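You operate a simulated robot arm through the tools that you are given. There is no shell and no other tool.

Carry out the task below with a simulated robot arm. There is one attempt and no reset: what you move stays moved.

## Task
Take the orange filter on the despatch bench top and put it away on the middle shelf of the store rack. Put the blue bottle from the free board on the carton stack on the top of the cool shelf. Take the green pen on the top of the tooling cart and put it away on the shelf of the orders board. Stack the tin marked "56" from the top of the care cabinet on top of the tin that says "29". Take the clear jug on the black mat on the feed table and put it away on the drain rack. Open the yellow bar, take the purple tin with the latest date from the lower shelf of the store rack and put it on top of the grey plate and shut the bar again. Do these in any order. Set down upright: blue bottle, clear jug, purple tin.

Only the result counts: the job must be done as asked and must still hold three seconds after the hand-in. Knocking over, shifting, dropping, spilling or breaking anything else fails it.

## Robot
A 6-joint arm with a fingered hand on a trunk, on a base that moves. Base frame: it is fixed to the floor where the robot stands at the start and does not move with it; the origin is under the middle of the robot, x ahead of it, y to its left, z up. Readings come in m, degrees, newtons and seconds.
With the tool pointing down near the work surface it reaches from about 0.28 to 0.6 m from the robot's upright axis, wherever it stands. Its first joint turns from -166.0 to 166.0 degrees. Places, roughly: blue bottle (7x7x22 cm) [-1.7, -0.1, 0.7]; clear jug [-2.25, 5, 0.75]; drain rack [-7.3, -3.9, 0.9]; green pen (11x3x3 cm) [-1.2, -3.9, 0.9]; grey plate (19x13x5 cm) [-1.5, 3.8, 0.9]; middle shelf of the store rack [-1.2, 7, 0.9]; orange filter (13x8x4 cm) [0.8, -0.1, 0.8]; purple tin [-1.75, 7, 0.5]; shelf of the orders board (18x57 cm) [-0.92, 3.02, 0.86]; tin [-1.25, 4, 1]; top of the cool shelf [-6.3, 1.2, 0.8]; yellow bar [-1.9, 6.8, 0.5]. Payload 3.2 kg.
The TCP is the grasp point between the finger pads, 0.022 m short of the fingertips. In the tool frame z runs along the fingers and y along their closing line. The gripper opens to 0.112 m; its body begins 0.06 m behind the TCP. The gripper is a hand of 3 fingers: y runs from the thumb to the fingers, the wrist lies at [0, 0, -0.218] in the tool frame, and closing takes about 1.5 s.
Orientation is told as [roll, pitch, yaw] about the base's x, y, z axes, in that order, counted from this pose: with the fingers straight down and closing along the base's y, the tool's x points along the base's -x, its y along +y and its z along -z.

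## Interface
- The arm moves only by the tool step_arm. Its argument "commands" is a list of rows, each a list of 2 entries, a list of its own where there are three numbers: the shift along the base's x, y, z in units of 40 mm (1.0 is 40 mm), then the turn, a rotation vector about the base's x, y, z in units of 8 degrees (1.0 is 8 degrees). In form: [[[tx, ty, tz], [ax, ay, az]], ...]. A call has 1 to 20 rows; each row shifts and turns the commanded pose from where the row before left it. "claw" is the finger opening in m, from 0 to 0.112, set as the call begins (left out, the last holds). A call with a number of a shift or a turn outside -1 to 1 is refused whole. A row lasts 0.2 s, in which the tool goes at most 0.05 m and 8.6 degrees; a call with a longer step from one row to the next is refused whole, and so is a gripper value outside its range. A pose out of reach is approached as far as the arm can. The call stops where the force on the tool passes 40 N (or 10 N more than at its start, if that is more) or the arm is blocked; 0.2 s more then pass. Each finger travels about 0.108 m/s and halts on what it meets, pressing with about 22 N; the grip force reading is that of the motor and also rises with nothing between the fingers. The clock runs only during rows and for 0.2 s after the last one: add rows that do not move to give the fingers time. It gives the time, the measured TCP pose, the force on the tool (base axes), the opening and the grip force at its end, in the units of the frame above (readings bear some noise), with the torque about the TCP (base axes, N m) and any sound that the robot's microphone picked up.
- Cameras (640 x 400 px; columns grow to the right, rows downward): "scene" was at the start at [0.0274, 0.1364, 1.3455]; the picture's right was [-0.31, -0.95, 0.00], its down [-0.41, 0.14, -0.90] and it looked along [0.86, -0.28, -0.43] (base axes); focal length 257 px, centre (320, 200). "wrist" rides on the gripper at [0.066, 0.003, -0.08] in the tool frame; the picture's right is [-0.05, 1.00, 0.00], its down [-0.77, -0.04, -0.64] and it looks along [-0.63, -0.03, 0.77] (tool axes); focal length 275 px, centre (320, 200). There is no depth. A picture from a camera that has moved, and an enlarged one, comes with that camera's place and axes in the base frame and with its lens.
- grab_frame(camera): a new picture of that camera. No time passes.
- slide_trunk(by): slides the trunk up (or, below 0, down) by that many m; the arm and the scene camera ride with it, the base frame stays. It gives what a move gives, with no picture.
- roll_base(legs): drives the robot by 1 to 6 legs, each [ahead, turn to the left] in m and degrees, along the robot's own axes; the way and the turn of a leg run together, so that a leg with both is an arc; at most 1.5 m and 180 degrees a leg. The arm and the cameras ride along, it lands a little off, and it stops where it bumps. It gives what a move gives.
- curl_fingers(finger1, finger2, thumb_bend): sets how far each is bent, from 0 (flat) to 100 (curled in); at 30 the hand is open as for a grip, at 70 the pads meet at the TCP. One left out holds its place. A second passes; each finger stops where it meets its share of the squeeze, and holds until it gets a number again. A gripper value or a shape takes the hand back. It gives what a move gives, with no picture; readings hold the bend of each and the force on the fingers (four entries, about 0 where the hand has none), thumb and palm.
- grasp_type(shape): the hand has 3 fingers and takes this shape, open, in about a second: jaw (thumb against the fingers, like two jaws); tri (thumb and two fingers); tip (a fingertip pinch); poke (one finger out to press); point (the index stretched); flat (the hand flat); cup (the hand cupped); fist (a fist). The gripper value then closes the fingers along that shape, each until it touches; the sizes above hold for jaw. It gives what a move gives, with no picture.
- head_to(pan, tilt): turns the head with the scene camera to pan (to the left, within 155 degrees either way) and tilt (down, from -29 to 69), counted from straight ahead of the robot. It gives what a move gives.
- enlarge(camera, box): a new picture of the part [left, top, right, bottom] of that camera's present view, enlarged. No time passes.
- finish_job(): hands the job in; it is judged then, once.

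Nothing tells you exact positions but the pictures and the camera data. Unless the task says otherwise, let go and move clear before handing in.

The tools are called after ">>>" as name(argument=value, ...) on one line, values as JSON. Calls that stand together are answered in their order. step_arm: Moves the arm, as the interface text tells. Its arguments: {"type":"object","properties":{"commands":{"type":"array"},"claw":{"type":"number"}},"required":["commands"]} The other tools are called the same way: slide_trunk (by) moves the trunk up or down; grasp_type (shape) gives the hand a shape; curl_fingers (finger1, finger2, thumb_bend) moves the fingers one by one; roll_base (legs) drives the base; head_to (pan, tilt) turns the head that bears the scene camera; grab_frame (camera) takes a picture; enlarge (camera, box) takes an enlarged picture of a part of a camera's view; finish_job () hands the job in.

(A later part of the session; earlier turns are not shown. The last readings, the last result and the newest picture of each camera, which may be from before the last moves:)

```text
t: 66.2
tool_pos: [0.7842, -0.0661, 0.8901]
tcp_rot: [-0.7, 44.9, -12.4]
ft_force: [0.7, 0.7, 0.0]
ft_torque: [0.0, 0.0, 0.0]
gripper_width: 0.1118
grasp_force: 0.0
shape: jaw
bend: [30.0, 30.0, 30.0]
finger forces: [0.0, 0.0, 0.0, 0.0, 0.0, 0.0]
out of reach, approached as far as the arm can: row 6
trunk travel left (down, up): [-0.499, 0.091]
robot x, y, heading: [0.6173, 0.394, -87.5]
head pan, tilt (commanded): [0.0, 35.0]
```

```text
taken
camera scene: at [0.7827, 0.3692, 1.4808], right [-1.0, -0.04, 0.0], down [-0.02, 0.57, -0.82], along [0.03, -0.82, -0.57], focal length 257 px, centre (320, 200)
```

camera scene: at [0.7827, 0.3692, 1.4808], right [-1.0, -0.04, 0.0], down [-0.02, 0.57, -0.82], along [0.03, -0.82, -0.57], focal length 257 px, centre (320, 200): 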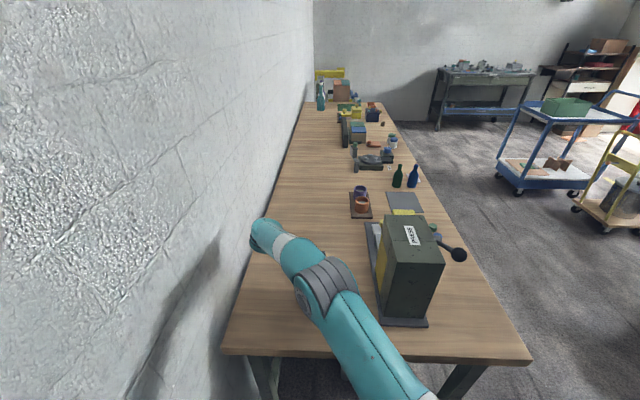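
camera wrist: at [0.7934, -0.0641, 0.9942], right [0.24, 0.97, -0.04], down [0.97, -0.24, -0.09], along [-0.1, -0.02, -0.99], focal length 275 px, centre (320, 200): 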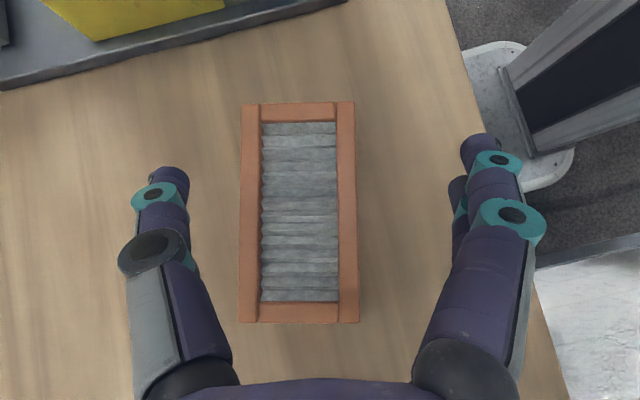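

The camera now looks straight down at the filter. I'm at the reach limit, so I'll creep the base forward 4 cm and then fine-align.

>>> roll_base(legs=[[0.04, 0]])

>>> step_arm(commands=[[[0.4, 0.55, -0.2], [0, 0, 0]], [[0, 0, -0.2], [0, 0, 0]], [[0, 0, 0], [0, 0, 0]]])

>>> grab_frame(camera="wrist")

```text
t: 67.1
tool_pos: [0.7852, -0.1062, 0.8907]
tcp_rot: [-0.8, 44.9, -12.3]
ft_force: [0.2, 0.7, -0.7]
ft_torque: [-0.02, -0.05, -0.02]
gripper_width: 0.1118
grasp_force: 0.0
shape: jaw
bend: [30.0, 30.0, 30.0]
finger forces: [0.0, 0.0, 0.0, 0.0, 0.0, 0.0]
trunk travel left (down, up): [-0.499, 0.091]
robot x, y, heading: [0.6123, 0.3505, -87.9]
head pan, tilt (commanded): [0.0, 35.0]
```

```text
t: 67.9
tool_pos: [0.8014, -0.0839, 0.8738]
tcp_rot: [-0.8, 44.7, -12.4]
ft_force: [0.5, -0.1, -1.1]
ft_torque: [-0.01, -0.03, -0.03]
gripper_width: 0.1117
grasp_force: 0.0
shape: jaw
bend: [30.0, 30.0, 30.0]
finger forces: [0.1, 0.1, 0.0, 0.0, 0.1, 0.0]
trunk travel left (down, up): [-0.499, 0.091]
robot x, y, heading: [0.6198, 0.3516, -87.8]
head pan, tilt (commanded): [0.0, 35.0]
```

```text
taken
camera wrist: at [0.8113, -0.0827, 0.9782], right [0.24, 0.97, -0.04], down [0.97, -0.24, -0.09], along [-0.1, -0.02, -0.99], focal length 275 px, centre (320, 200)
```

wrist: 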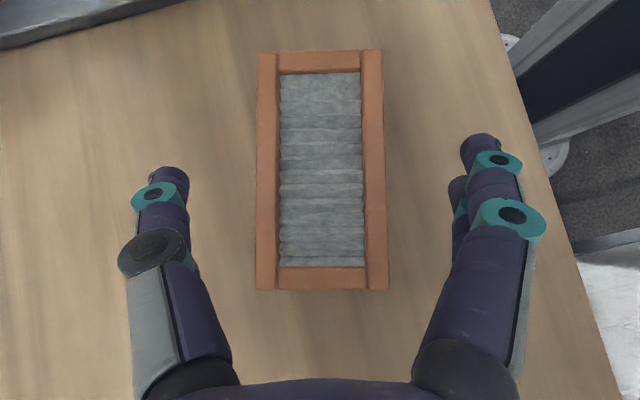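

The filter is centred and aligned with the TCP at the image centre. I'll descend 4 cm and close.

>>> step_arm(commands=[[[0, 0, -0.35], [0, 0, 0]], [[0, 0, -0.35], [0, 0, 0]], [[0, 0, -0.3], [0, 0, 0]], [[0, 0, 0], [0, 0, 0]]])

>>> grab_frame(camera="wrist")

```text
t: 68.9
tool_pos: [0.8014, -0.0844, 0.8338]
tcp_rot: [-0.8, 44.8, -12.3]
ft_force: [0.0, -0.2, 0.0]
ft_torque: [0.02, 0.04, 0.01]
gripper_width: 0.1118
grasp_force: 0.1
shape: jaw
bend: [30.0, 30.0, 30.0]
finger forces: [0.1, 0.0, 0.1, 0.1, 0.0, 0.0]
trunk travel left (down, up): [-0.499, 0.091]
robot x, y, heading: [0.6162, 0.3517, -87.7]
head pan, tilt (commanded): [0.0, 35.0]
```

```text
taken
camera wrist: at [0.8113, -0.0829, 0.938], right [0.24, 0.97, -0.04], down [0.97, -0.24, -0.09], along [-0.1, -0.02, -0.99], focal length 275 px, centre (320, 200)
```

wrist: 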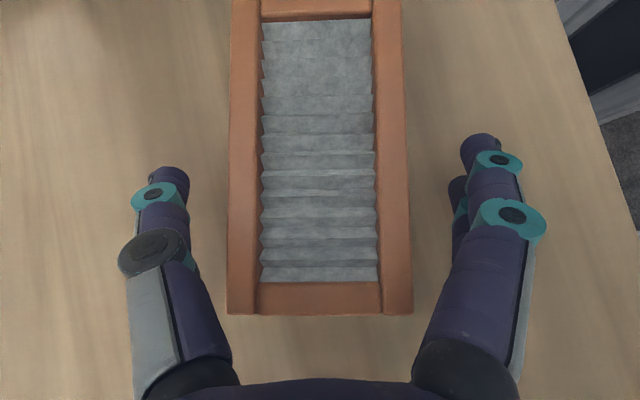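

>>> step_arm(commands=[[[0, 0, -0.12], [0, 0, 0]], [[0, 0, 0], [0, 0, 0]]])

>>> step_arm(commands=[[[0, 0, 0], [0, 0, 0]], [[0, 0, 0], [0, 0, 0]], [[0, 0, 0], [0, 0, 0]], [[0, 0, 0], [0, 0, 0]], [[0, 0, 0], [0, 0, 0]], [[0, 0, 0], [0, 0, 0]], [[0, 0, 0], [0, 0, 0]], [[0, 0, 0], [0, 0, 0]]], claw=0.0)

>>> grab_frame(camera="wrist")

```text
t: 69.5
tool_pos: [0.8015, -0.0851, 0.83]
tcp_rot: [-0.8, 44.8, -12.3]
ft_force: [-0.2, -0.2, -0.7]
ft_torque: [-0.01, 0.0, 0.01]
gripper_width: 0.112
grasp_force: 0.0
shape: jaw
bend: [30.0, 30.0, 30.0]
finger forces: [0.1, 0.0, 0.0, 0.0, 0.1, 0.0]
trunk travel left (down, up): [-0.499, 0.091]
robot x, y, heading: [0.616, 0.3493, -87.8]
head pan, tilt (commanded): [0.0, 35.0]
```

```text
t: 71.3
tool_pos: [0.8007, -0.0855, 0.8302]
tcp_rot: [-0.9, 44.8, -12.3]
ft_force: [-0.7, 0.0, -0.5]
ft_torque: [0.0, -0.02, 0.0]
gripper_width: 0.0654
grasp_force: 21.9
shape: jaw
bend: [71.0, 71.0, 71.0]
finger forces: [9.9, 9.9, 0.0, 0.1, 19.7, 0.0]
trunk travel left (down, up): [-0.499, 0.091]
robot x, y, heading: [0.6147, 0.3502, -87.9]
head pan, tilt (commanded): [0.0, 35.0]
```

```text
taken
camera wrist: at [0.8109, -0.0827, 0.9335], right [0.24, 0.97, -0.04], down [0.97, -0.24, -0.09], along [-0.1, -0.02, -0.99], focal length 275 px, centre (320, 200)
```

wrist: 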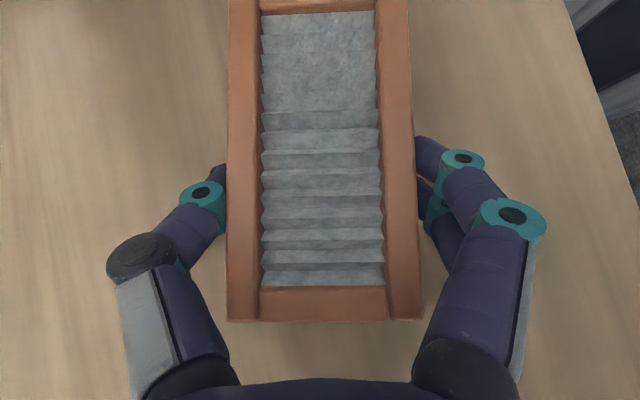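

The filter is held firmly, with a 0.065 m opening and 22 N. I'll lift it, then back the base out of the bench end.

>>> step_arm(commands=[[[0, 0, 0.5], [0, 0, 0]], [[0, 0, 0.5], [0, 0, 0]], [[0, 0, 0.5], [0, 0, 0]], [[0, 0.4, 0.5], [0, 0, 0]], [[0, 0.6, 0.5], [0, 0, 0]], [[0, 0.6, 0.5], [0, 0, 0]], [[0, 0.6, 0.3], [0, 0, 0]], [[0, 0, 0], [0, 0, 0]]])

>>> slide_trunk(by=0.09)

>>> roll_base(legs=[[-0.18, 0]])

>>> grab_frame(camera="scene")

>>> grab_frame(camera="wrist")

```text
t: 73.1
tool_pos: [0.8012, 0.0029, 0.9628]
tcp_rot: [-0.8, 44.9, -12.2]
ft_force: [0.4, 0.4, -0.2]
ft_torque: [-0.03, 0.0, 0.03]
gripper_width: 0.0656
grasp_force: 21.9
shape: jaw
bend: [71.0, 71.0, 71.0]
finger forces: [10.0, 10.0, 0.1, 0.0, 19.7, 0.1]
trunk travel left (down, up): [-0.499, 0.091]
robot x, y, heading: [0.6151, 0.3517, -88.1]
head pan, tilt (commanded): [0.0, 35.0]
```

```text
t: 74.4
tool_pos: [0.8012, 0.0033, 1.0515]
tcp_rot: [-0.8, 44.8, -12.3]
ft_force: [1.4, -0.7, -1.1]
ft_torque: [0.0, -0.03, 0.03]
gripper_width: 0.0656
grasp_force: 22.1
shape: jaw
bend: [71.0, 71.0, 71.0]
finger forces: [9.9, 10.0, 0.0, 0.1, 19.8, 0.1]
trunk travel left (down, up): [-0.589, 0.001]
robot x, y, heading: [0.6208, 0.3487, -87.8]
head pan, tilt (commanded): [0.0, 35.0]
```

```text
t: 75.9
tool_pos: [0.7938, 0.1839, 1.0522]
tcp_rot: [-0.9, 44.8, -12.4]
ft_force: [-0.1, 0.0, -0.7]
ft_torque: [-0.02, -0.01, 0.03]
gripper_width: 0.0655
grasp_force: 22.1
shape: jaw
bend: [71.0, 71.0, 71.0]
finger forces: [9.9, 9.9, 0.0, 0.0, 19.8, 0.0]
trunk travel left (down, up): [-0.589, 0.001]
robot x, y, heading: [0.611, 0.5347, -87.6]
head pan, tilt (commanded): [0.0, 35.0]
```

```text
taken
camera scene: at [0.7771, 0.5102, 1.5708], right [-1.0, -0.04, 0.0], down [-0.02, 0.57, -0.82], along [0.03, -0.82, -0.57], focal length 257 px, centre (320, 200)
```

scene: 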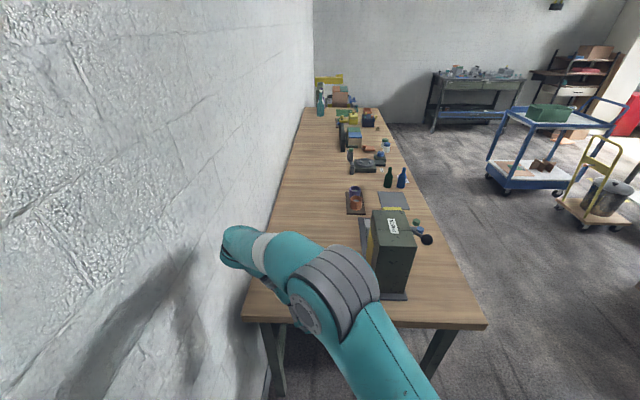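

```text
taken
camera wrist: at [0.8035, 0.1861, 1.1559], right [0.24, 0.97, -0.04], down [0.97, -0.24, -0.09], along [-0.1, -0.02, -0.99], focal length 275 px, centre (320, 200)
```

wrist: 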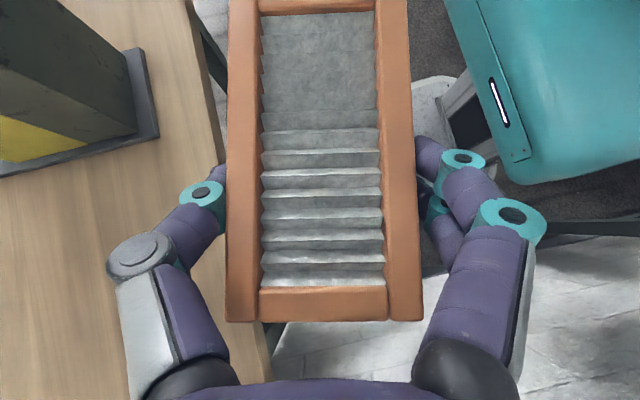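

I'm clear of the bench end and holding the filter. Next I turn right to face -x, drive out into the aisle and turn to face +y.

>>> roll_base(legs=[[0, -90], [0.75, 0], [0, -90]])

>>> head_to(pan=0, tilt=20)

>>> grab_frame(camera="scene")

```text
t: 87.6
tool_pos: [-0.3088, 0.8787, 1.0513]
tcp_rot: [-0.8, 44.8, 166.4]
ft_force: [-0.3, 0.3, -0.4]
ft_torque: [0.02, 0.0, 0.01]
gripper_width: 0.065
grasp_force: 22.1
shape: jaw
bend: [71.0, 71.0, 71.0]
finger forces: [9.7, 9.7, 0.0, 0.1, 19.4, 0.0]
trunk travel left (down, up): [-0.589, 0.001]
robot x, y, heading: [-0.1317, 0.5258, 90.7]
head pan, tilt (commanded): [0.0, 35.0]
```

```text
t: 88.4
tool_pos: [-0.3098, 0.879, 1.0513]
tcp_rot: [-0.8, 44.8, 166.3]
ft_force: [-0.2, -0.1, -0.7]
ft_torque: [-0.03, -0.03, 0.0]
gripper_width: 0.0648
grasp_force: 22.1
shape: jaw
bend: [71.0, 71.0, 71.0]
finger forces: [9.7, 9.7, 0.1, 0.1, 19.4, 0.0]
trunk travel left (down, up): [-0.589, 0.001]
robot x, y, heading: [-0.1297, 0.5285, 90.7]
head pan, tilt (commanded): [0.0, 20.0]
```

```text
taken
camera scene: at [-0.2996, 0.5564, 1.5946], right [1.0, 0.02, 0.0], down [0.01, -0.34, -0.94], along [-0.01, 0.94, -0.34], focal length 257 px, centre (320, 200)
```

scene: 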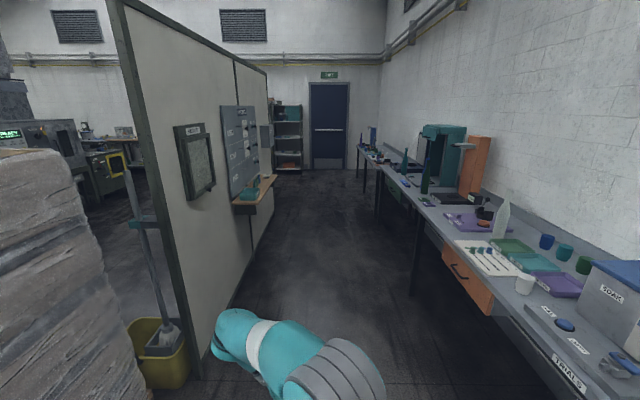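

The aisle is clear. I'll rotate the tool so it points forward, along +y, with the filter held flat, checking the reach as I go.

>>> step_arm(commands=[[[0.34, 0.19, 0], [0, 0, 1]], [[0.34, 0.19, 0], [0, 0, 1]], [[0.34, 0.19, 0], [0, 0, 1]], [[0.34, 0.19, 0], [0, 0, 1]], [[0.34, 0.19, 0], [0, 0, 1]], [[0.34, 0.19, 0], [0, 0, 1]], [[0.34, 0.19, 0], [0, 0, 1]], [[0.34, 0.19, 0], [0, 0, 1]], [[0.34, 0.19, 0], [0, 0, 1]], [[0.34, 0.19, 0], [0, 0, 1]], [[0.34, 0.19, 0], [0, 0, 1]], [[0.34, 0.19, 0], [0, 0, 1]], [[0.34, 0.19, 0], [0, 0, 1]], [[0, 0, 0], [0, 0, 0]]])

>>> grab_frame(camera="scene")

>>> grab_frame(camera="wrist")

```text
t: 91.4
tool_pos: [-0.1493, 0.9783, 1.0616]
tcp_rot: [-0.3, 44.5, -90.0]
ft_force: [-0.3, 0.3, -0.3]
ft_torque: [-0.01, -0.03, 0.0]
gripper_width: 0.065
grasp_force: 22.0
shape: jaw
bend: [71.0, 71.0, 71.0]
finger forces: [9.6, 9.7, 0.0, 0.1, 19.3, 0.0]
out of reach, approached as far as the arm can: row 13
trunk travel left (down, up): [-0.589, 0.001]
robot x, y, heading: [-0.1286, 0.5267, 90.7]
head pan, tilt (commanded): [0.0, 20.0]
```

```text
taken
camera scene: at [-0.2995, 0.5565, 1.5946], right [1.0, 0.02, 0.0], down [0.01, -0.34, -0.94], along [-0.01, 0.94, -0.34], focal length 257 px, centre (320, 200)
```

scene: 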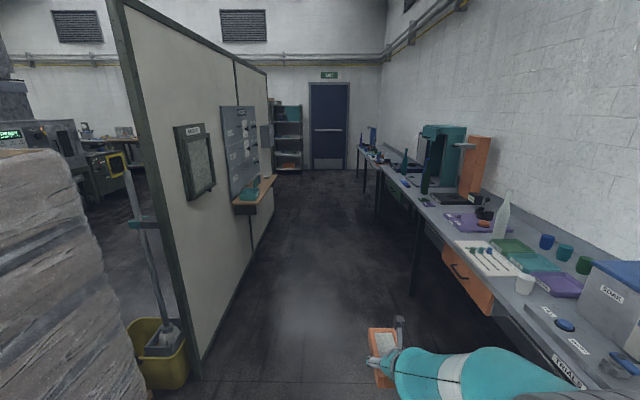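

```text
taken
camera wrist: at [-0.1461, 0.969, 1.165], right [1.0, -0.03, -0.04], down [-0.03, -1.0, -0.09], along [-0.03, 0.09, -1.0], focal length 275 px, centre (320, 200)
```

wrist: 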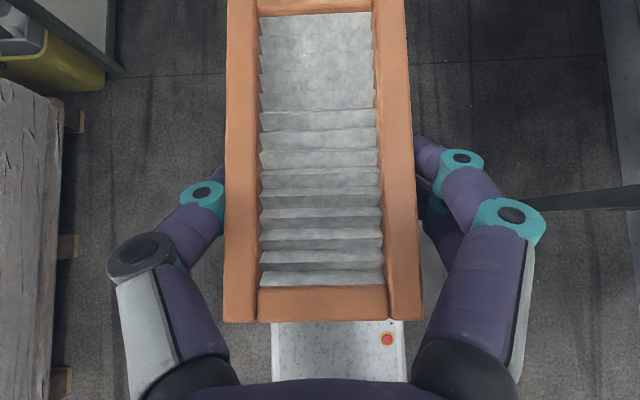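

The tool points forward now. I'll check how far the elbow sticks out before driving up the aisle.

>>> head_to(pan=-50, tilt=45)

>>> grab_frame(camera="scene")

```text
t: 92.6
tool_pos: [-0.1496, 0.9791, 1.0605]
tcp_rot: [-0.2, 44.7, -89.8]
ft_force: [0.4, -0.3, -0.1]
ft_torque: [0.02, -0.02, -0.01]
gripper_width: 0.0648
grasp_force: 22.1
shape: jaw
bend: [71.0, 71.0, 71.0]
finger forces: [9.7, 9.7, 0.0, 0.0, 19.2, 0.1]
trunk travel left (down, up): [-0.589, 0.001]
robot x, y, heading: [-0.1361, 0.5245, 91.1]
head pan, tilt (commanded): [-50.0, 45.0]
```

```text
taken
camera scene: at [-0.2366, 0.5166, 1.556], right [0.66, -0.76, 0.0], down [-0.53, -0.46, -0.71], along [0.53, 0.46, -0.71], focal length 257 px, centre (320, 200)
```

scene: 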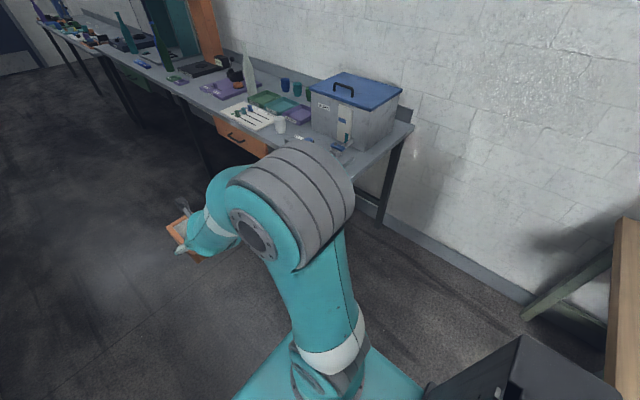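

The elbow stays within about 0.25 m of the centreline, so the aisle is wide enough. I'm driving up the aisle toward the rack.

>>> roll_base(legs=[[1.5, 0], [1.5, 0], [1.5, 0], [0.4, 0]])

>>> head_to(pan=30, tilt=20)

>>> grab_frame(camera="scene")

>>> head_to(pan=90, tilt=20)

>>> grab_frame(camera="scene")

```text
t: 116.2
tool_pos: [-0.2822, 5.8996, 1.0591]
tcp_rot: [-0.3, 44.6, -89.1]
ft_force: [0.1, 0.7, -0.5]
ft_torque: [-0.01, 0.01, 0.0]
gripper_width: 0.0649
grasp_force: 21.9
shape: jaw
bend: [71.0, 71.0, 71.0]
finger forces: [9.8, 9.7, 0.0, 0.0, 19.2, 0.0]
trunk travel left (down, up): [-0.589, 0.001]
robot x, y, heading: [-0.2588, 5.4473, 92.1]
head pan, tilt (commanded): [-50.0, 45.0]
```

```text
t: 117.8
tool_pos: [-0.2818, 5.8998, 1.0608]
tcp_rot: [-0.2, 44.7, -89.0]
ft_force: [-0.3, -0.4, -1.3]
ft_torque: [0.02, 0.0, -0.03]
gripper_width: 0.0648
grasp_force: 22.4
shape: jaw
bend: [71.0, 71.0, 71.0]
finger forces: [9.7, 9.8, 0.0, 0.0, 19.3, 0.0]
trunk travel left (down, up): [-0.589, 0.001]
robot x, y, heading: [-0.2605, 5.4467, 91.8]
head pan, tilt (commanded): [30.0, 20.0]
```

```text
taken
camera scene: at [-0.4718, 5.4615, 1.5946], right [0.85, 0.53, 0.0], down [0.18, -0.29, -0.94], along [-0.49, 0.8, -0.34], focal length 257 px, centre (320, 200)
```

scene: 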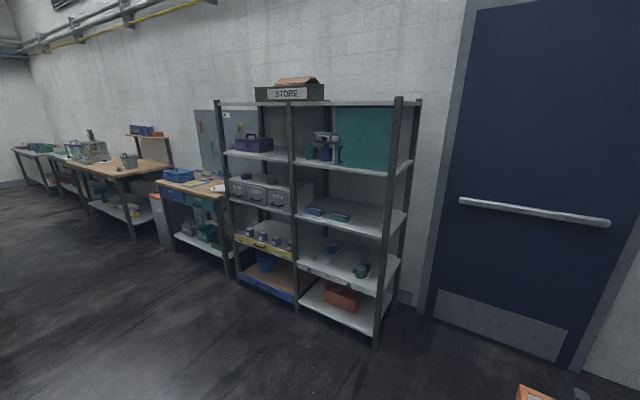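

```text
t: 119.1
tool_pos: [-0.2809, 5.8989, 1.0611]
tcp_rot: [-0.2, 44.7, -89.1]
ft_force: [-1.0, -0.1, -0.6]
ft_torque: [-0.02, 0.01, -0.03]
gripper_width: 0.065
grasp_force: 22.1
shape: jaw
bend: [71.0, 71.0, 71.0]
finger forces: [9.7, 9.8, 0.0, 0.0, 19.3, 0.0]
trunk travel left (down, up): [-0.589, 0.001]
robot x, y, heading: [-0.2579, 5.4481, 91.7]
head pan, tilt (commanded): [90.0, 20.0]
```

```text
taken
camera scene: at [-0.516, 5.3795, 1.5946], right [-0.03, 1.0, 0.0], down [0.34, 0.01, -0.94], along [-0.94, -0.03, -0.34], focal length 257 px, centre (320, 200)
```

scene: 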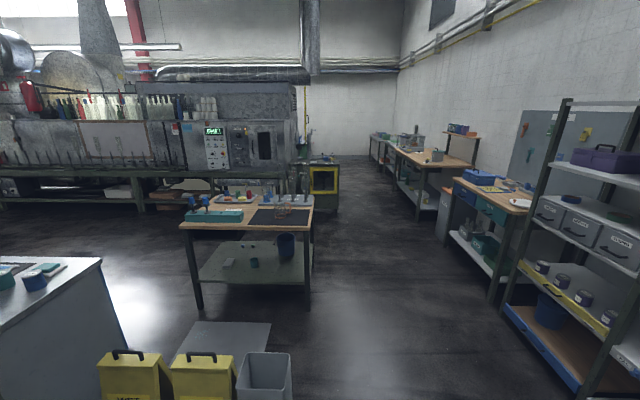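

The rack, feed table and care cabinet are all visible. I'll zoom into the rack for details.

>>> head_to(pan=35, tilt=20)

>>> enlarge(camera="scene", box=[250, 150, 450, 275])

>>> enlarge(camera="scene", box=[230, 190, 470, 340])

```text
t: 120.3
tool_pos: [-0.2806, 5.9003, 1.0609]
tcp_rot: [-0.2, 44.8, -89.1]
ft_force: [0.8, -0.4, -1.0]
ft_torque: [0.0, -0.04, -0.03]
gripper_width: 0.0647
grasp_force: 21.9
shape: jaw
bend: [71.0, 71.0, 71.0]
finger forces: [9.6, 9.7, 0.0, 0.0, 19.3, 0.0]
trunk travel left (down, up): [-0.589, 0.001]
robot x, y, heading: [-0.2573, 5.4494, 91.9]
head pan, tilt (commanded): [35.0, 20.0]
```

```text
3.20 times, centred on (350, 212) of scene
camera zoom: at [-0.4787, 5.4569, 1.5946], right [0.8, 0.6, 0.0], down [0.2, -0.27, -0.94], along [-0.56, 0.75, -0.34], focal length 824 px, centre (224, 160)
```

zoom: 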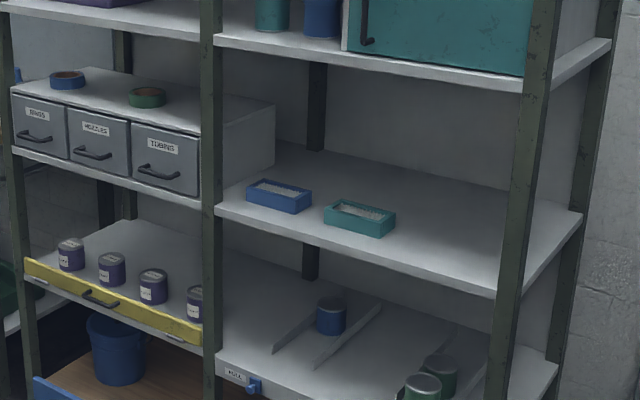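

```text
2.67 times, centred on (350, 265) of scene
camera zoom: at [-0.4787, 5.4569, 1.5946], right [0.8, 0.6, 0.0], down [0.2, -0.27, -0.94], along [-0.56, 0.75, -0.34], focal length 686 px, centre (240, 27)
```

zoom: 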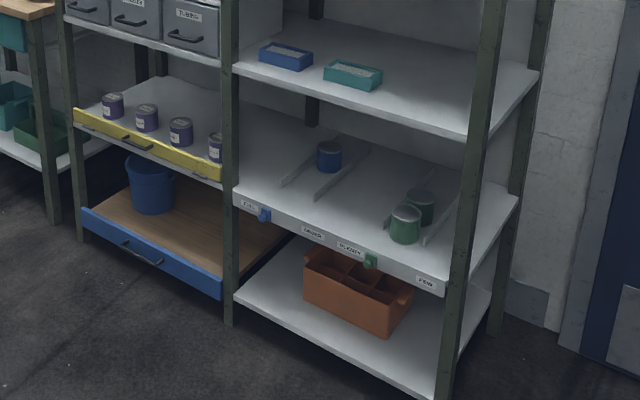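

Orange's place is on the right bay of the middle shelf, beside the blue and teal filters; the shelf is at z≈0.87 with its front edge at y≈6.78. I'm driving to stand in front of the free spot at x≈-1.0.

>>> roll_base(legs=[[0, 43], [1.02, 0], [0, -45]])

>>> head_to(pan=0, tilt=30)

>>> grab_frame(camera="scene")

>>> grab_frame(camera="wrist")

```text
t: 129.7
tool_pos: [-0.9925, 6.6281, 1.0613]
tcp_rot: [-0.3, 44.7, -90.8]
ft_force: [-0.3, 0.2, -1.2]
ft_torque: [-0.01, -0.01, 0.02]
gripper_width: 0.0647
grasp_force: 21.8
shape: jaw
bend: [71.0, 71.0, 71.0]
finger forces: [9.6, 9.7, 0.1, 0.0, 19.4, 0.0]
trunk travel left (down, up): [-0.589, 0.001]
robot x, y, heading: [-0.9818, 6.1715, 90.2]
head pan, tilt (commanded): [35.0, 20.0]
```

```text
t: 130.7
tool_pos: [-0.9915, 6.6264, 1.0612]
tcp_rot: [-0.2, 44.7, -90.7]
ft_force: [-0.6, 0.4, -0.7]
ft_torque: [-0.01, -0.04, 0.04]
gripper_width: 0.0651
grasp_force: 22.1
shape: jaw
bend: [71.0, 71.0, 71.0]
finger forces: [9.7, 9.8, 0.0, 0.0, 19.3, 0.1]
trunk travel left (down, up): [-0.589, 0.001]
robot x, y, heading: [-0.9795, 6.1765, 90.1]
head pan, tilt (commanded): [0.0, 30.0]
```

```text
taken
camera scene: at [-1.1477, 6.2044, 1.5786], right [1.0, 0.0, 0.0], down [0.0, -0.5, -0.87], along [0.0, 0.87, -0.5], focal length 257 px, centre (320, 200)
```

scene: 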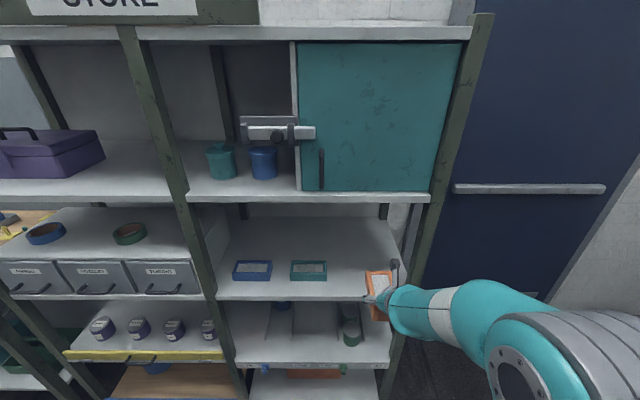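

```text
taken
camera wrist: at [-0.9893, 6.6177, 1.1651], right [1.0, -0.04, -0.04], down [-0.04, -0.99, -0.09], along [-0.03, 0.09, -1.0], focal length 275 px, centre (320, 200)
```

wrist: 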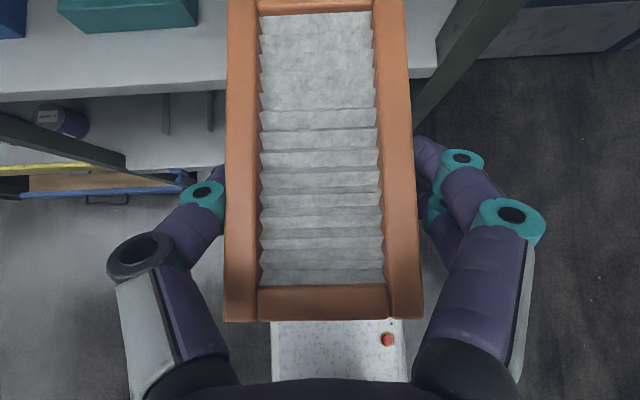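

Shelf geometry is confirmed: z≈0.87, front edge y≈6.78, teal filter ending at x≈-1.12, and the right post at x≈-0.865. I'm lowering the trunk and driving the filter in above the shelf.

>>> slide_trunk(by=-0.12)

>>> step_arm(commands=[[[-0.35, 0, 0], [0, 0, 0]], [[0, 0, 0], [0, 0, 0]]])

>>> roll_base(legs=[[0.15, 0]])

>>> grab_frame(camera="scene")

>>> grab_frame(camera="wrist")

```text
t: 132.2
tool_pos: [-0.9924, 6.6266, 0.9416]
tcp_rot: [-0.3, 44.7, -90.7]
ft_force: [1.6, -0.3, -1.3]
ft_torque: [-0.01, 0.0, -0.02]
gripper_width: 0.0647
grasp_force: 22.0
shape: jaw
bend: [71.0, 71.0, 71.0]
finger forces: [9.6, 9.7, 0.0, 0.0, 19.3, 0.0]
trunk travel left (down, up): [-0.469, 0.121]
robot x, y, heading: [-0.9781, 6.1747, 90.2]
head pan, tilt (commanded): [0.0, 30.0]
```

```text
t: 132.8
tool_pos: [-1.0063, 6.6279, 0.9409]
tcp_rot: [-0.2, 44.6, -90.7]
ft_force: [-0.1, 0.5, -1.1]
ft_torque: [0.01, -0.01, 0.01]
gripper_width: 0.0647
grasp_force: 21.9
shape: jaw
bend: [71.0, 71.0, 71.0]
finger forces: [9.6, 9.7, 0.1, 0.1, 19.3, 0.1]
trunk travel left (down, up): [-0.469, 0.121]
robot x, y, heading: [-0.9839, 6.1723, 90.0]
head pan, tilt (commanded): [0.0, 30.0]
```

```text
t: 134.1
tool_pos: [-1.0074, 6.7777, 0.9401]
tcp_rot: [-0.4, 44.7, -90.7]
ft_force: [0.0, 1.2, 0.1]
ft_torque: [-0.02, -0.02, -0.01]
gripper_width: 0.0651
grasp_force: 22.4
shape: jaw
bend: [71.0, 71.0, 71.0]
finger forces: [9.6, 9.6, 0.0, 0.0, 19.3, 0.0]
trunk travel left (down, up): [-0.469, 0.121]
robot x, y, heading: [-0.9831, 6.3262, 90.0]
head pan, tilt (commanded): [0.0, 30.0]
```

```text
taken
camera scene: at [-1.1481, 6.3554, 1.4586], right [1.0, 0.0, 0.0], down [0.0, -0.5, -0.87], along [0.0, 0.87, -0.5], focal length 257 px, centre (320, 200)
```

scene: 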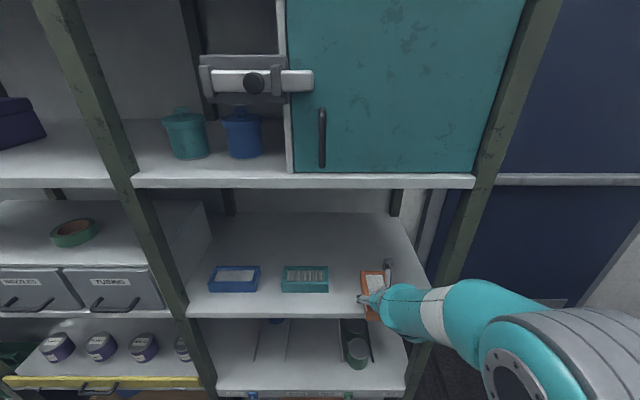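

```text
taken
camera wrist: at [-1.0039, 6.7686, 1.0449], right [1.0, -0.04, -0.04], down [-0.04, -0.99, -0.09], along [-0.03, 0.09, -1.0], focal length 275 px, centre (320, 200)
```

wrist: 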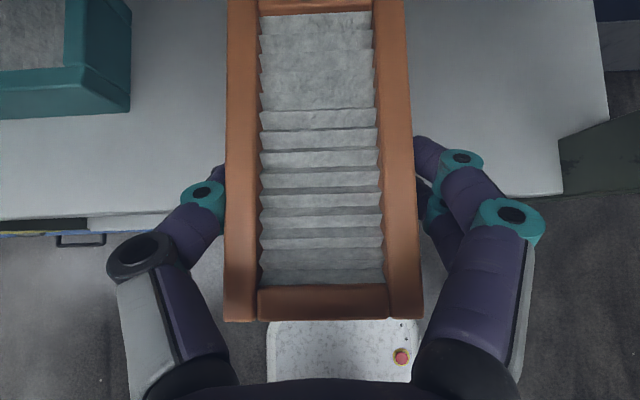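

>>> roll_base(legs=[[0.1, 0]])

>>> step_arm(commands=[[[0, 0, -0.4], [0, 0, 0]], [[0, 0, -0.2], [0, 0, 0]], [[0, 0, 0], [0, 0, 0]]])

>>> grab_frame(camera="scene")

>>> enlarge(camera="scene", box=[240, 210, 480, 360])

>>> grab_frame(camera="wrist")

```text
t: 135.3
tool_pos: [-1.006, 6.8788, 0.9421]
tcp_rot: [-0.3, 44.5, -90.7]
ft_force: [-0.2, 0.1, -1.1]
ft_torque: [-0.01, 0.01, -0.02]
gripper_width: 0.0652
grasp_force: 22.6
shape: jaw
bend: [71.0, 71.0, 71.0]
finger forces: [9.5, 9.7, 0.1, 0.0, 19.3, 0.1]
trunk travel left (down, up): [-0.469, 0.121]
robot x, y, heading: [-0.9845, 6.4255, 90.1]
head pan, tilt (commanded): [0.0, 30.0]
```

```text
t: 136.1
tool_pos: [-1.0067, 6.8779, 0.9166]
tcp_rot: [-0.3, 44.7, -90.8]
ft_force: [-0.4, 0.2, -0.1]
ft_torque: [-0.01, 0.02, 0.01]
gripper_width: 0.065
grasp_force: 22.0
shape: jaw
bend: [71.0, 71.0, 71.0]
finger forces: [9.6, 9.6, 0.1, 0.0, 19.3, 0.1]
trunk travel left (down, up): [-0.469, 0.121]
robot x, y, heading: [-0.9833, 6.4251, 90.5]
head pan, tilt (commanded): [0.0, 30.0]
```

```text
taken
camera scene: at [-1.1483, 6.4544, 1.4586], right [1.0, 0.0, 0.0], down [0.0, -0.5, -0.87], along [0.0, 0.87, -0.5], focal length 257 px, centre (320, 200)
```

scene: 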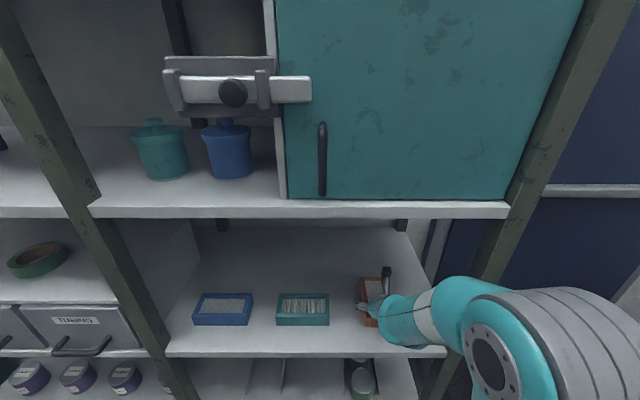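

```text
2.67 times, centred on (360, 285) of scene
camera zoom: at [-1.1483, 6.4544, 1.4586], right [1.0, 0.0, 0.0], down [0.0, -0.5, -0.87], along [0.0, 0.87, -0.5], focal length 686 px, centre (213, -27)
```

zoom: 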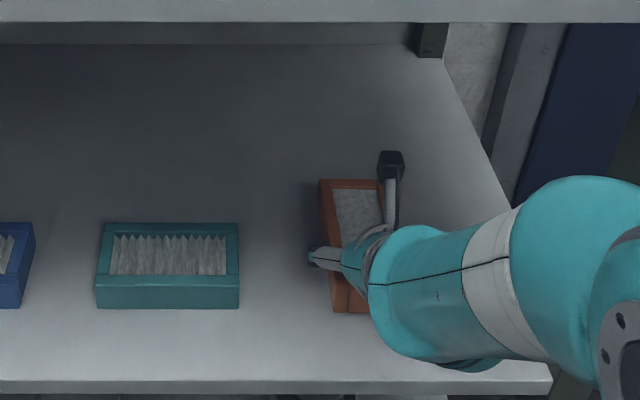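

```text
taken
camera wrist: at [-1.0042, 6.8679, 1.021], right [1.0, -0.04, -0.04], down [-0.05, -0.99, -0.09], along [-0.03, 0.09, -1.0], focal length 275 px, centre (320, 200)
```

wrist: 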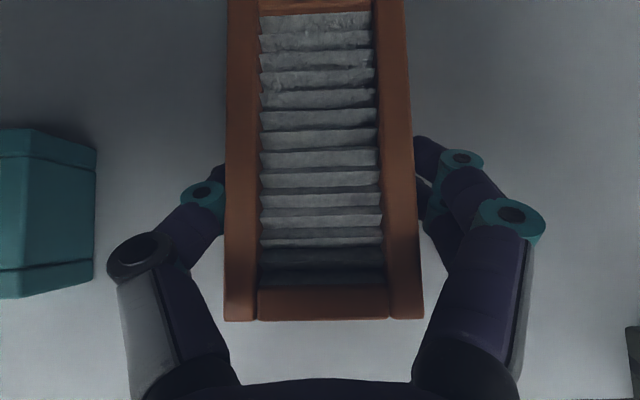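

>>> step_arm(commands=[[[0, 0, -0.1], [0, 0, 0]], [[0, 0, -0.1], [0, 0, 0]], [[0, 0, -0.1], [0, 0, 0]], [[0, 0, 0], [0, 0, 0]]])

>>> step_arm(commands=[[[0, 0, -0.1], [0, 0, 0]], [[0, 0, 0], [0, 0, 0]]])

>>> step_arm(commands=[[[0, 0, -0.1], [0, 0, 0]], [[0, 0, 0], [0, 0, 0]]])

```text
t: 137.1
tool_pos: [-1.0086, 6.877, 0.9078]
tcp_rot: [0.0, 44.7, -90.8]
ft_force: [3.6, 1.6, 14.5]
ft_torque: [0.2, -0.05, 0.0]
gripper_width: 0.0634
grasp_force: 21.6
shape: jaw
bend: [71.0, 71.0, 71.0]
finger forces: [11.4, 11.4, 0.0, 0.0, 19.8, 0.0]
trunk travel left (down, up): [-0.469, 0.121]
robot x, y, heading: [-0.9794, 6.4256, 89.9]
head pan, tilt (commanded): [0.0, 30.0]
```

```text
t: 137.7
tool_pos: [-1.0084, 6.8773, 0.9064]
tcp_rot: [0.0, 44.9, -90.9]
ft_force: [5.2, 5.2, 32.0]
ft_torque: [0.37, -0.27, -0.02]
gripper_width: 0.0628
grasp_force: 22.0
shape: jaw
bend: [71.0, 71.0, 72.0]
finger forces: [12.0, 12.1, 0.0, 0.0, 18.6, 0.0]
out of reach, approached as far as the arm can: row 1
trunk travel left (down, up): [-0.469, 0.121]
robot x, y, heading: [-0.9842, 6.4242, 90.1]
head pan, tilt (commanded): [0.0, 30.0]
```

```text
t: 138.1
tool_pos: [-1.0115, 6.879, 0.9055]
tcp_rot: [0.1, 45.2, -90.9]
ft_force: [1.8, -2.9, 18.5]
ft_torque: [0.14, -0.15, -0.02]
gripper_width: 0.0625
grasp_force: 21.8
shape: jaw
bend: [71.0, 72.0, 72.0]
finger forces: [11.5, 11.2, 0.0, 0.0, 20.6, 0.0]
trunk travel left (down, up): [-0.469, 0.121]
robot x, y, heading: [-0.9813, 6.4267, 90.2]
head pan, tilt (commanded): [0.0, 30.0]
stopped in row 2: the force on the tool passed its limit at 45 N (the readings are from after the stop); the commanded pose is now the measured one
```

The filter is resting on the shelf. I'll ease off slightly, open the fingers, and retract up and back.

>>> step_arm(commands=[[[0, 0, 0.05], [0, 0, 0]], [[0, 0, 0], [0, 0, 0]]])

>>> step_arm(commands=[[[0, 0, 0], [0, 0, 0]], [[0, 0, 0], [0, 0, 0]], [[0, 0, 0], [0, 0, 0]], [[0, 0, 0], [0, 0, 0]]], claw=0.1)

>>> grab_frame(camera="wrist")

```text
t: 138.7
tool_pos: [-1.0129, 6.8794, 0.9054]
tcp_rot: [0.1, 45.0, -90.8]
ft_force: [2.9, 0.9, 13.3]
ft_torque: [0.17, -0.15, -0.08]
gripper_width: 0.0625
grasp_force: 21.7
shape: jaw
bend: [71.0, 72.0, 72.0]
finger forces: [11.5, 11.5, 0.0, 0.0, 20.0, 0.0]
trunk travel left (down, up): [-0.469, 0.121]
robot x, y, heading: [-0.984, 6.4254, 90.1]
head pan, tilt (commanded): [0.0, 30.0]
```

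```text
t: 139.7
tool_pos: [-1.0124, 6.8794, 0.9061]
tcp_rot: [0.1, 44.9, -90.8]
ft_force: [-3.4, 0.1, 10.3]
ft_torque: [0.06, -0.47, 0.02]
gripper_width: 0.0987
grasp_force: 0.1
shape: jaw
bend: [49.0, 55.0, 45.0]
finger forces: [0.1, 10.2, 0.0, 0.0, 0.0, 0.0]
trunk travel left (down, up): [-0.469, 0.121]
robot x, y, heading: [-0.983, 6.4216, 90.4]
head pan, tilt (commanded): [0.0, 30.0]
```

```text
taken
camera wrist: at [-1.0106, 6.8687, 1.0091], right [1.0, -0.05, -0.03], down [-0.05, -0.99, -0.09], along [-0.03, 0.1, -1.0], focal length 275 px, centre (320, 200)
```

wrist: 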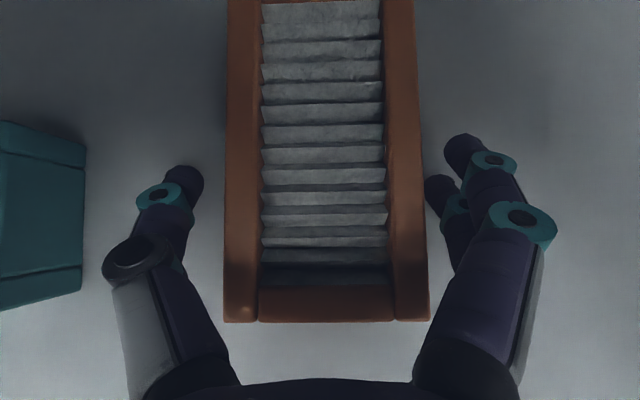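

>>> step_arm(commands=[[[0, -0.1, 0.25], [0, 0, 0]], [[0, -0.3, 0.4], [0, 0, 0]], [[0, -0.5, 0.5], [0, 0, 0]], [[0, -0.6, 0.4], [0, 0, 0]], [[0, -0.6, 0.2], [0, 0, 0]], [[0, 0, 0], [0, 0, 0]]])

>>> grab_frame(camera="wrist")

>>> grab_frame(camera="scene")

```text
t: 141.1
tool_pos: [-1.015, 6.8207, 0.9654]
tcp_rot: [0.1, 45.0, -90.8]
ft_force: [0.4, 0.0, -0.5]
ft_torque: [0.01, -0.01, -0.02]
gripper_width: 0.0996
grasp_force: 0.1
shape: jaw
bend: [49.0, 49.0, 45.0]
finger forces: [0.0, 0.1, 0.0, 0.1, 0.0, 0.0]
out of reach, approached as far as the arm can: row 5
trunk travel left (down, up): [-0.469, 0.121]
robot x, y, heading: [-0.9825, 6.4254, 90.2]
head pan, tilt (commanded): [0.0, 30.0]
```

```text
taken
camera wrist: at [-1.012, 6.8102, 1.0689], right [1.0, -0.05, -0.03], down [-0.05, -0.99, -0.1], along [-0.03, 0.1, -0.99], focal length 275 px, centre (320, 200)
```

wrist: 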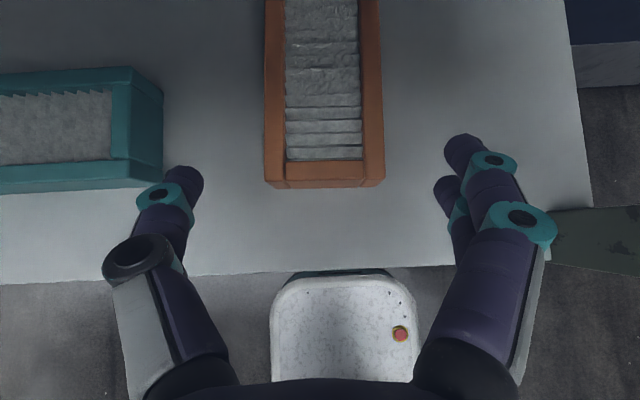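

```text
taken
camera scene: at [-1.1483, 6.4547, 1.4586], right [1.0, 0.0, 0.0], down [0.0, -0.5, -0.87], along [0.0, 0.87, -0.5], focal length 257 px, centre (320, 200)
```

scene: 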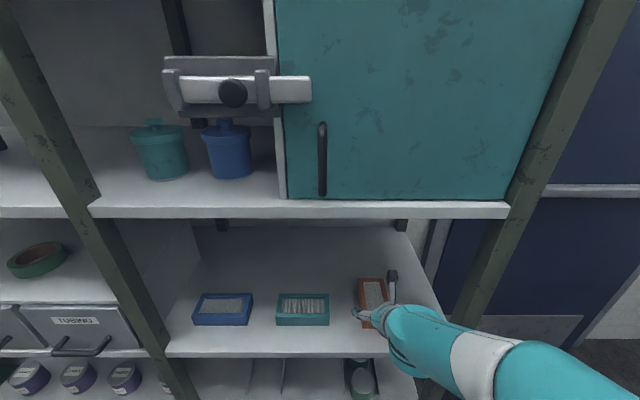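

The orange filter is stowed. I'll back off and move left in front of the left bay to study the yellow bar and the purple tins.

>>> roll_base(legs=[[-0.4, 0], [0, 90], [0.75, 0], [0, -90]])

>>> head_to(pan=0, tilt=45)

>>> grab_frame(camera="scene")

```text
t: 154.9
tool_pos: [-1.7587, 6.4219, 0.9661]
tcp_rot: [0.0, 45.1, -91.2]
ft_force: [-0.7, 0.2, 0.8]
ft_torque: [0.01, -0.01, 0.03]
gripper_width: 0.0999
grasp_force: 0.0
shape: jaw
bend: [49.0, 49.0, 45.0]
finger forces: [0.0, 0.1, 0.0, 0.0, 0.0, 0.0]
trunk travel left (down, up): [-0.469, 0.121]
robot x, y, heading: [-1.7306, 6.0282, 89.7]
head pan, tilt (commanded): [0.0, 30.0]
```

```text
t: 155.7
tool_pos: [-1.7585, 6.422, 0.9653]
tcp_rot: [0.1, 45.1, -91.3]
ft_force: [-0.2, -0.1, 0.4]
ft_torque: [0.0, -0.02, 0.01]
gripper_width: 0.1
grasp_force: 0.1
shape: jaw
bend: [49.0, 49.0, 45.0]
finger forces: [0.0, 0.1, 0.0, 0.0, 0.1, 0.1]
trunk travel left (down, up): [-0.469, 0.121]
robot x, y, heading: [-1.7292, 6.0245, 89.8]
head pan, tilt (commanded): [0.0, 45.0]
```

```text
taken
camera scene: at [-1.8955, 6.0478, 1.436], right [1.0, -0.01, 0.0], down [0.0, -0.71, -0.71], along [0.0, 0.71, -0.71], focal length 257 px, centre (320, 200)
```

scene: 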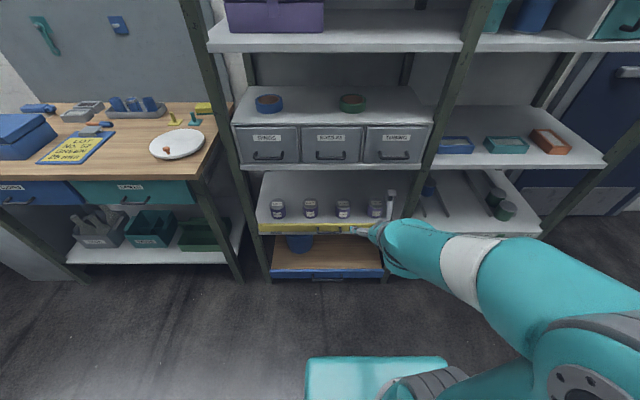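

>>> enlarge(camera="scene", box=[240, 175, 400, 275])

>>> enlarge(camera="scene", box=[260, 190, 330, 234])

>>> enlarge(camera="scene", box=[325, 190, 395, 234])

```text
4.00 times, centred on (320, 225) of scene
camera zoom: at [-1.8955, 6.0478, 1.436], right [1.0, -0.01, 0.0], down [0.0, -0.71, -0.71], along [0.0, 0.71, -0.71], focal length 1030 px, centre (320, 100)
```

zoom: 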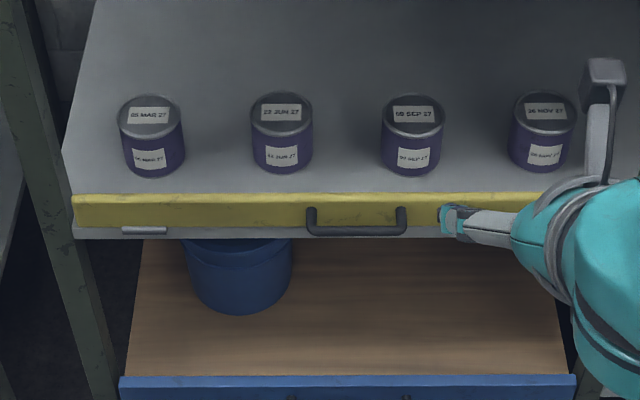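

```text
9.09 times, centred on (295, 212) of scene
camera zoom: at [-1.8955, 6.0478, 1.436], right [1.0, -0.01, 0.0], down [0.0, -0.71, -0.71], along [0.0, 0.71, -0.71], focal length 2340 px, centre (547, 91)
```

zoom: 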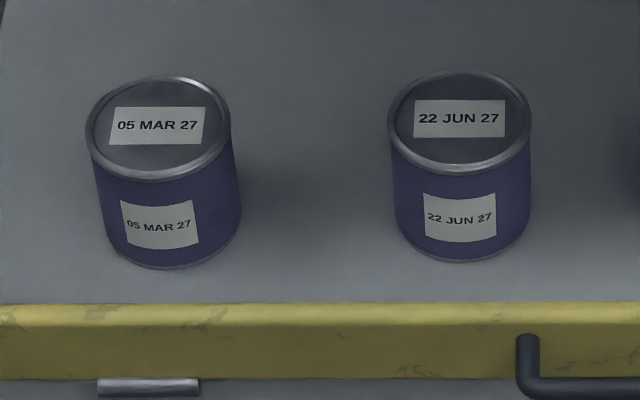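

```text
9.09 times, centred on (360, 212) of scene
camera zoom: at [-1.8955, 6.0478, 1.436], right [1.0, -0.01, 0.0], down [0.0, -0.71, -0.71], along [0.0, 0.71, -0.71], focal length 2340 px, centre (-44, 91)
```

zoom: 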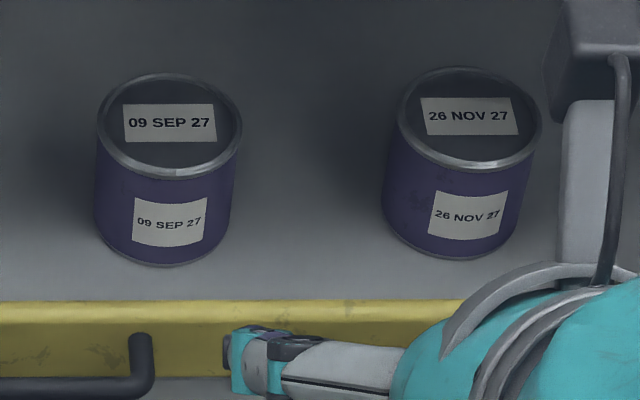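

Latest date is 26 NOV 27, the rightmost purple tin. The yellow bar looks like a flap hinged along its bottom edge with a handle in the middle. I'll lower the trunk to see it face on.

>>> slide_trunk(by=-0.3)

>>> head_to(pan=0, tilt=35)

>>> grab_frame(camera="scene")

>>> enlarge(camera="scene", box=[200, 160, 440, 310])

```text
t: 158.7
tool_pos: [-1.7584, 6.4231, 0.6653]
tcp_rot: [0.1, 45.1, -91.2]
ft_force: [-0.1, 0.0, 0.7]
ft_torque: [0.01, 0.01, 0.0]
gripper_width: 0.0996
grasp_force: 0.1
shape: jaw
bend: [49.0, 49.0, 45.0]
finger forces: [0.1, 0.0, 0.1, 0.1, 0.0, 0.0]
trunk travel left (down, up): [-0.169, 0.421]
robot x, y, heading: [-1.7252, 6.0268, 89.5]
head pan, tilt (commanded): [0.0, 45.0]
```

```text
t: 159.4
tool_pos: [-1.7576, 6.4209, 0.6664]
tcp_rot: [0.2, 45.1, -91.2]
ft_force: [0.9, 0.5, -0.3]
ft_torque: [0.05, 0.0, 0.03]
gripper_width: 0.1001
grasp_force: 0.0
shape: jaw
bend: [49.0, 49.0, 45.0]
finger forces: [0.1, 0.1, 0.1, 0.0, 0.1, 0.0]
trunk travel left (down, up): [-0.169, 0.421]
robot x, y, heading: [-1.7277, 6.0246, 89.9]
head pan, tilt (commanded): [0.0, 35.0]
```

```text
taken
camera scene: at [-1.8954, 6.0546, 1.1507], right [1.0, -0.01, 0.0], down [0.0, -0.57, -0.82], along [0.0, 0.82, -0.57], focal length 257 px, centre (320, 200)
```

scene: 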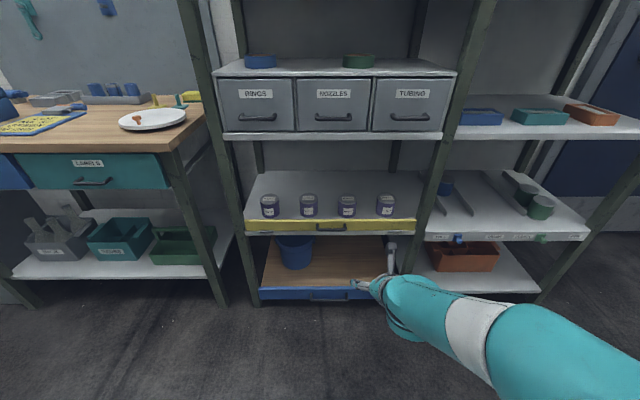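

```text
2.67 times, centred on (320, 235) of scene
camera zoom: at [-1.8954, 6.0546, 1.1507], right [1.0, -0.01, 0.0], down [0.0, -0.57, -0.82], along [0.0, 0.82, -0.57], focal length 686 px, centre (320, 107)
```

zoom: 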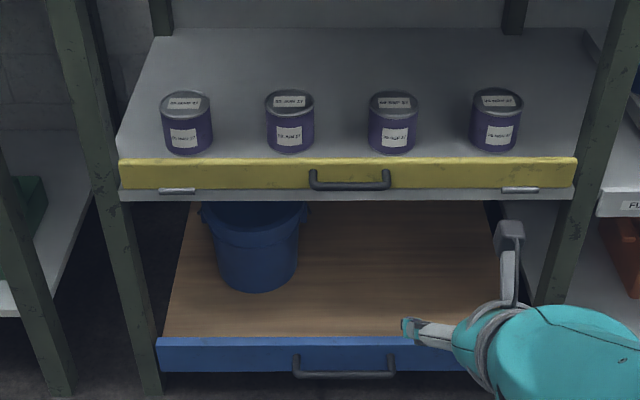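

>>> enlarge(camera="scene", box=[290, 205, 370, 255])

>>> enlarge(camera="scene", box=[360, 190, 440, 240])

```text
8.00 times, centred on (330, 230) of scene
camera zoom: at [-1.8954, 6.0546, 1.1507], right [1.0, -0.01, 0.0], down [0.0, -0.57, -0.82], along [0.0, 0.82, -0.57], focal length 2059 px, centre (240, -40)
```

zoom: 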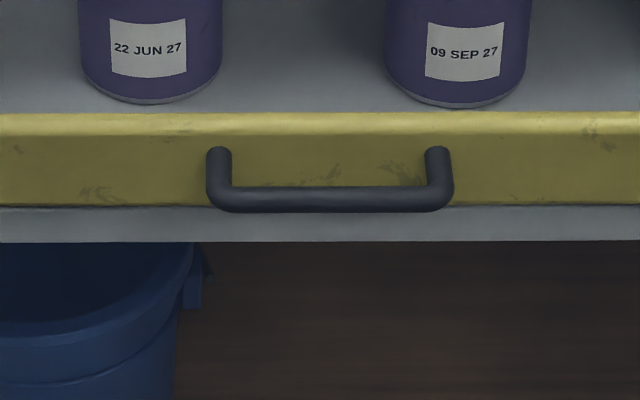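

```text
8.00 times, centred on (400, 215) of scene
camera zoom: at [-1.8954, 6.0546, 1.1507], right [1.0, -0.01, 0.0], down [0.0, -0.57, -0.82], along [0.0, 0.82, -0.57], focal length 2059 px, centre (-320, 80)
```

zoom: 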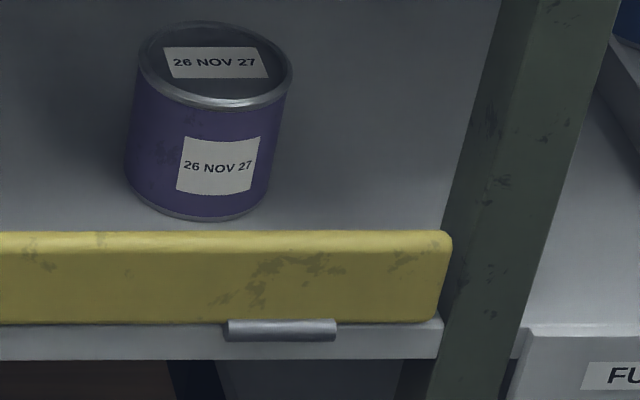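

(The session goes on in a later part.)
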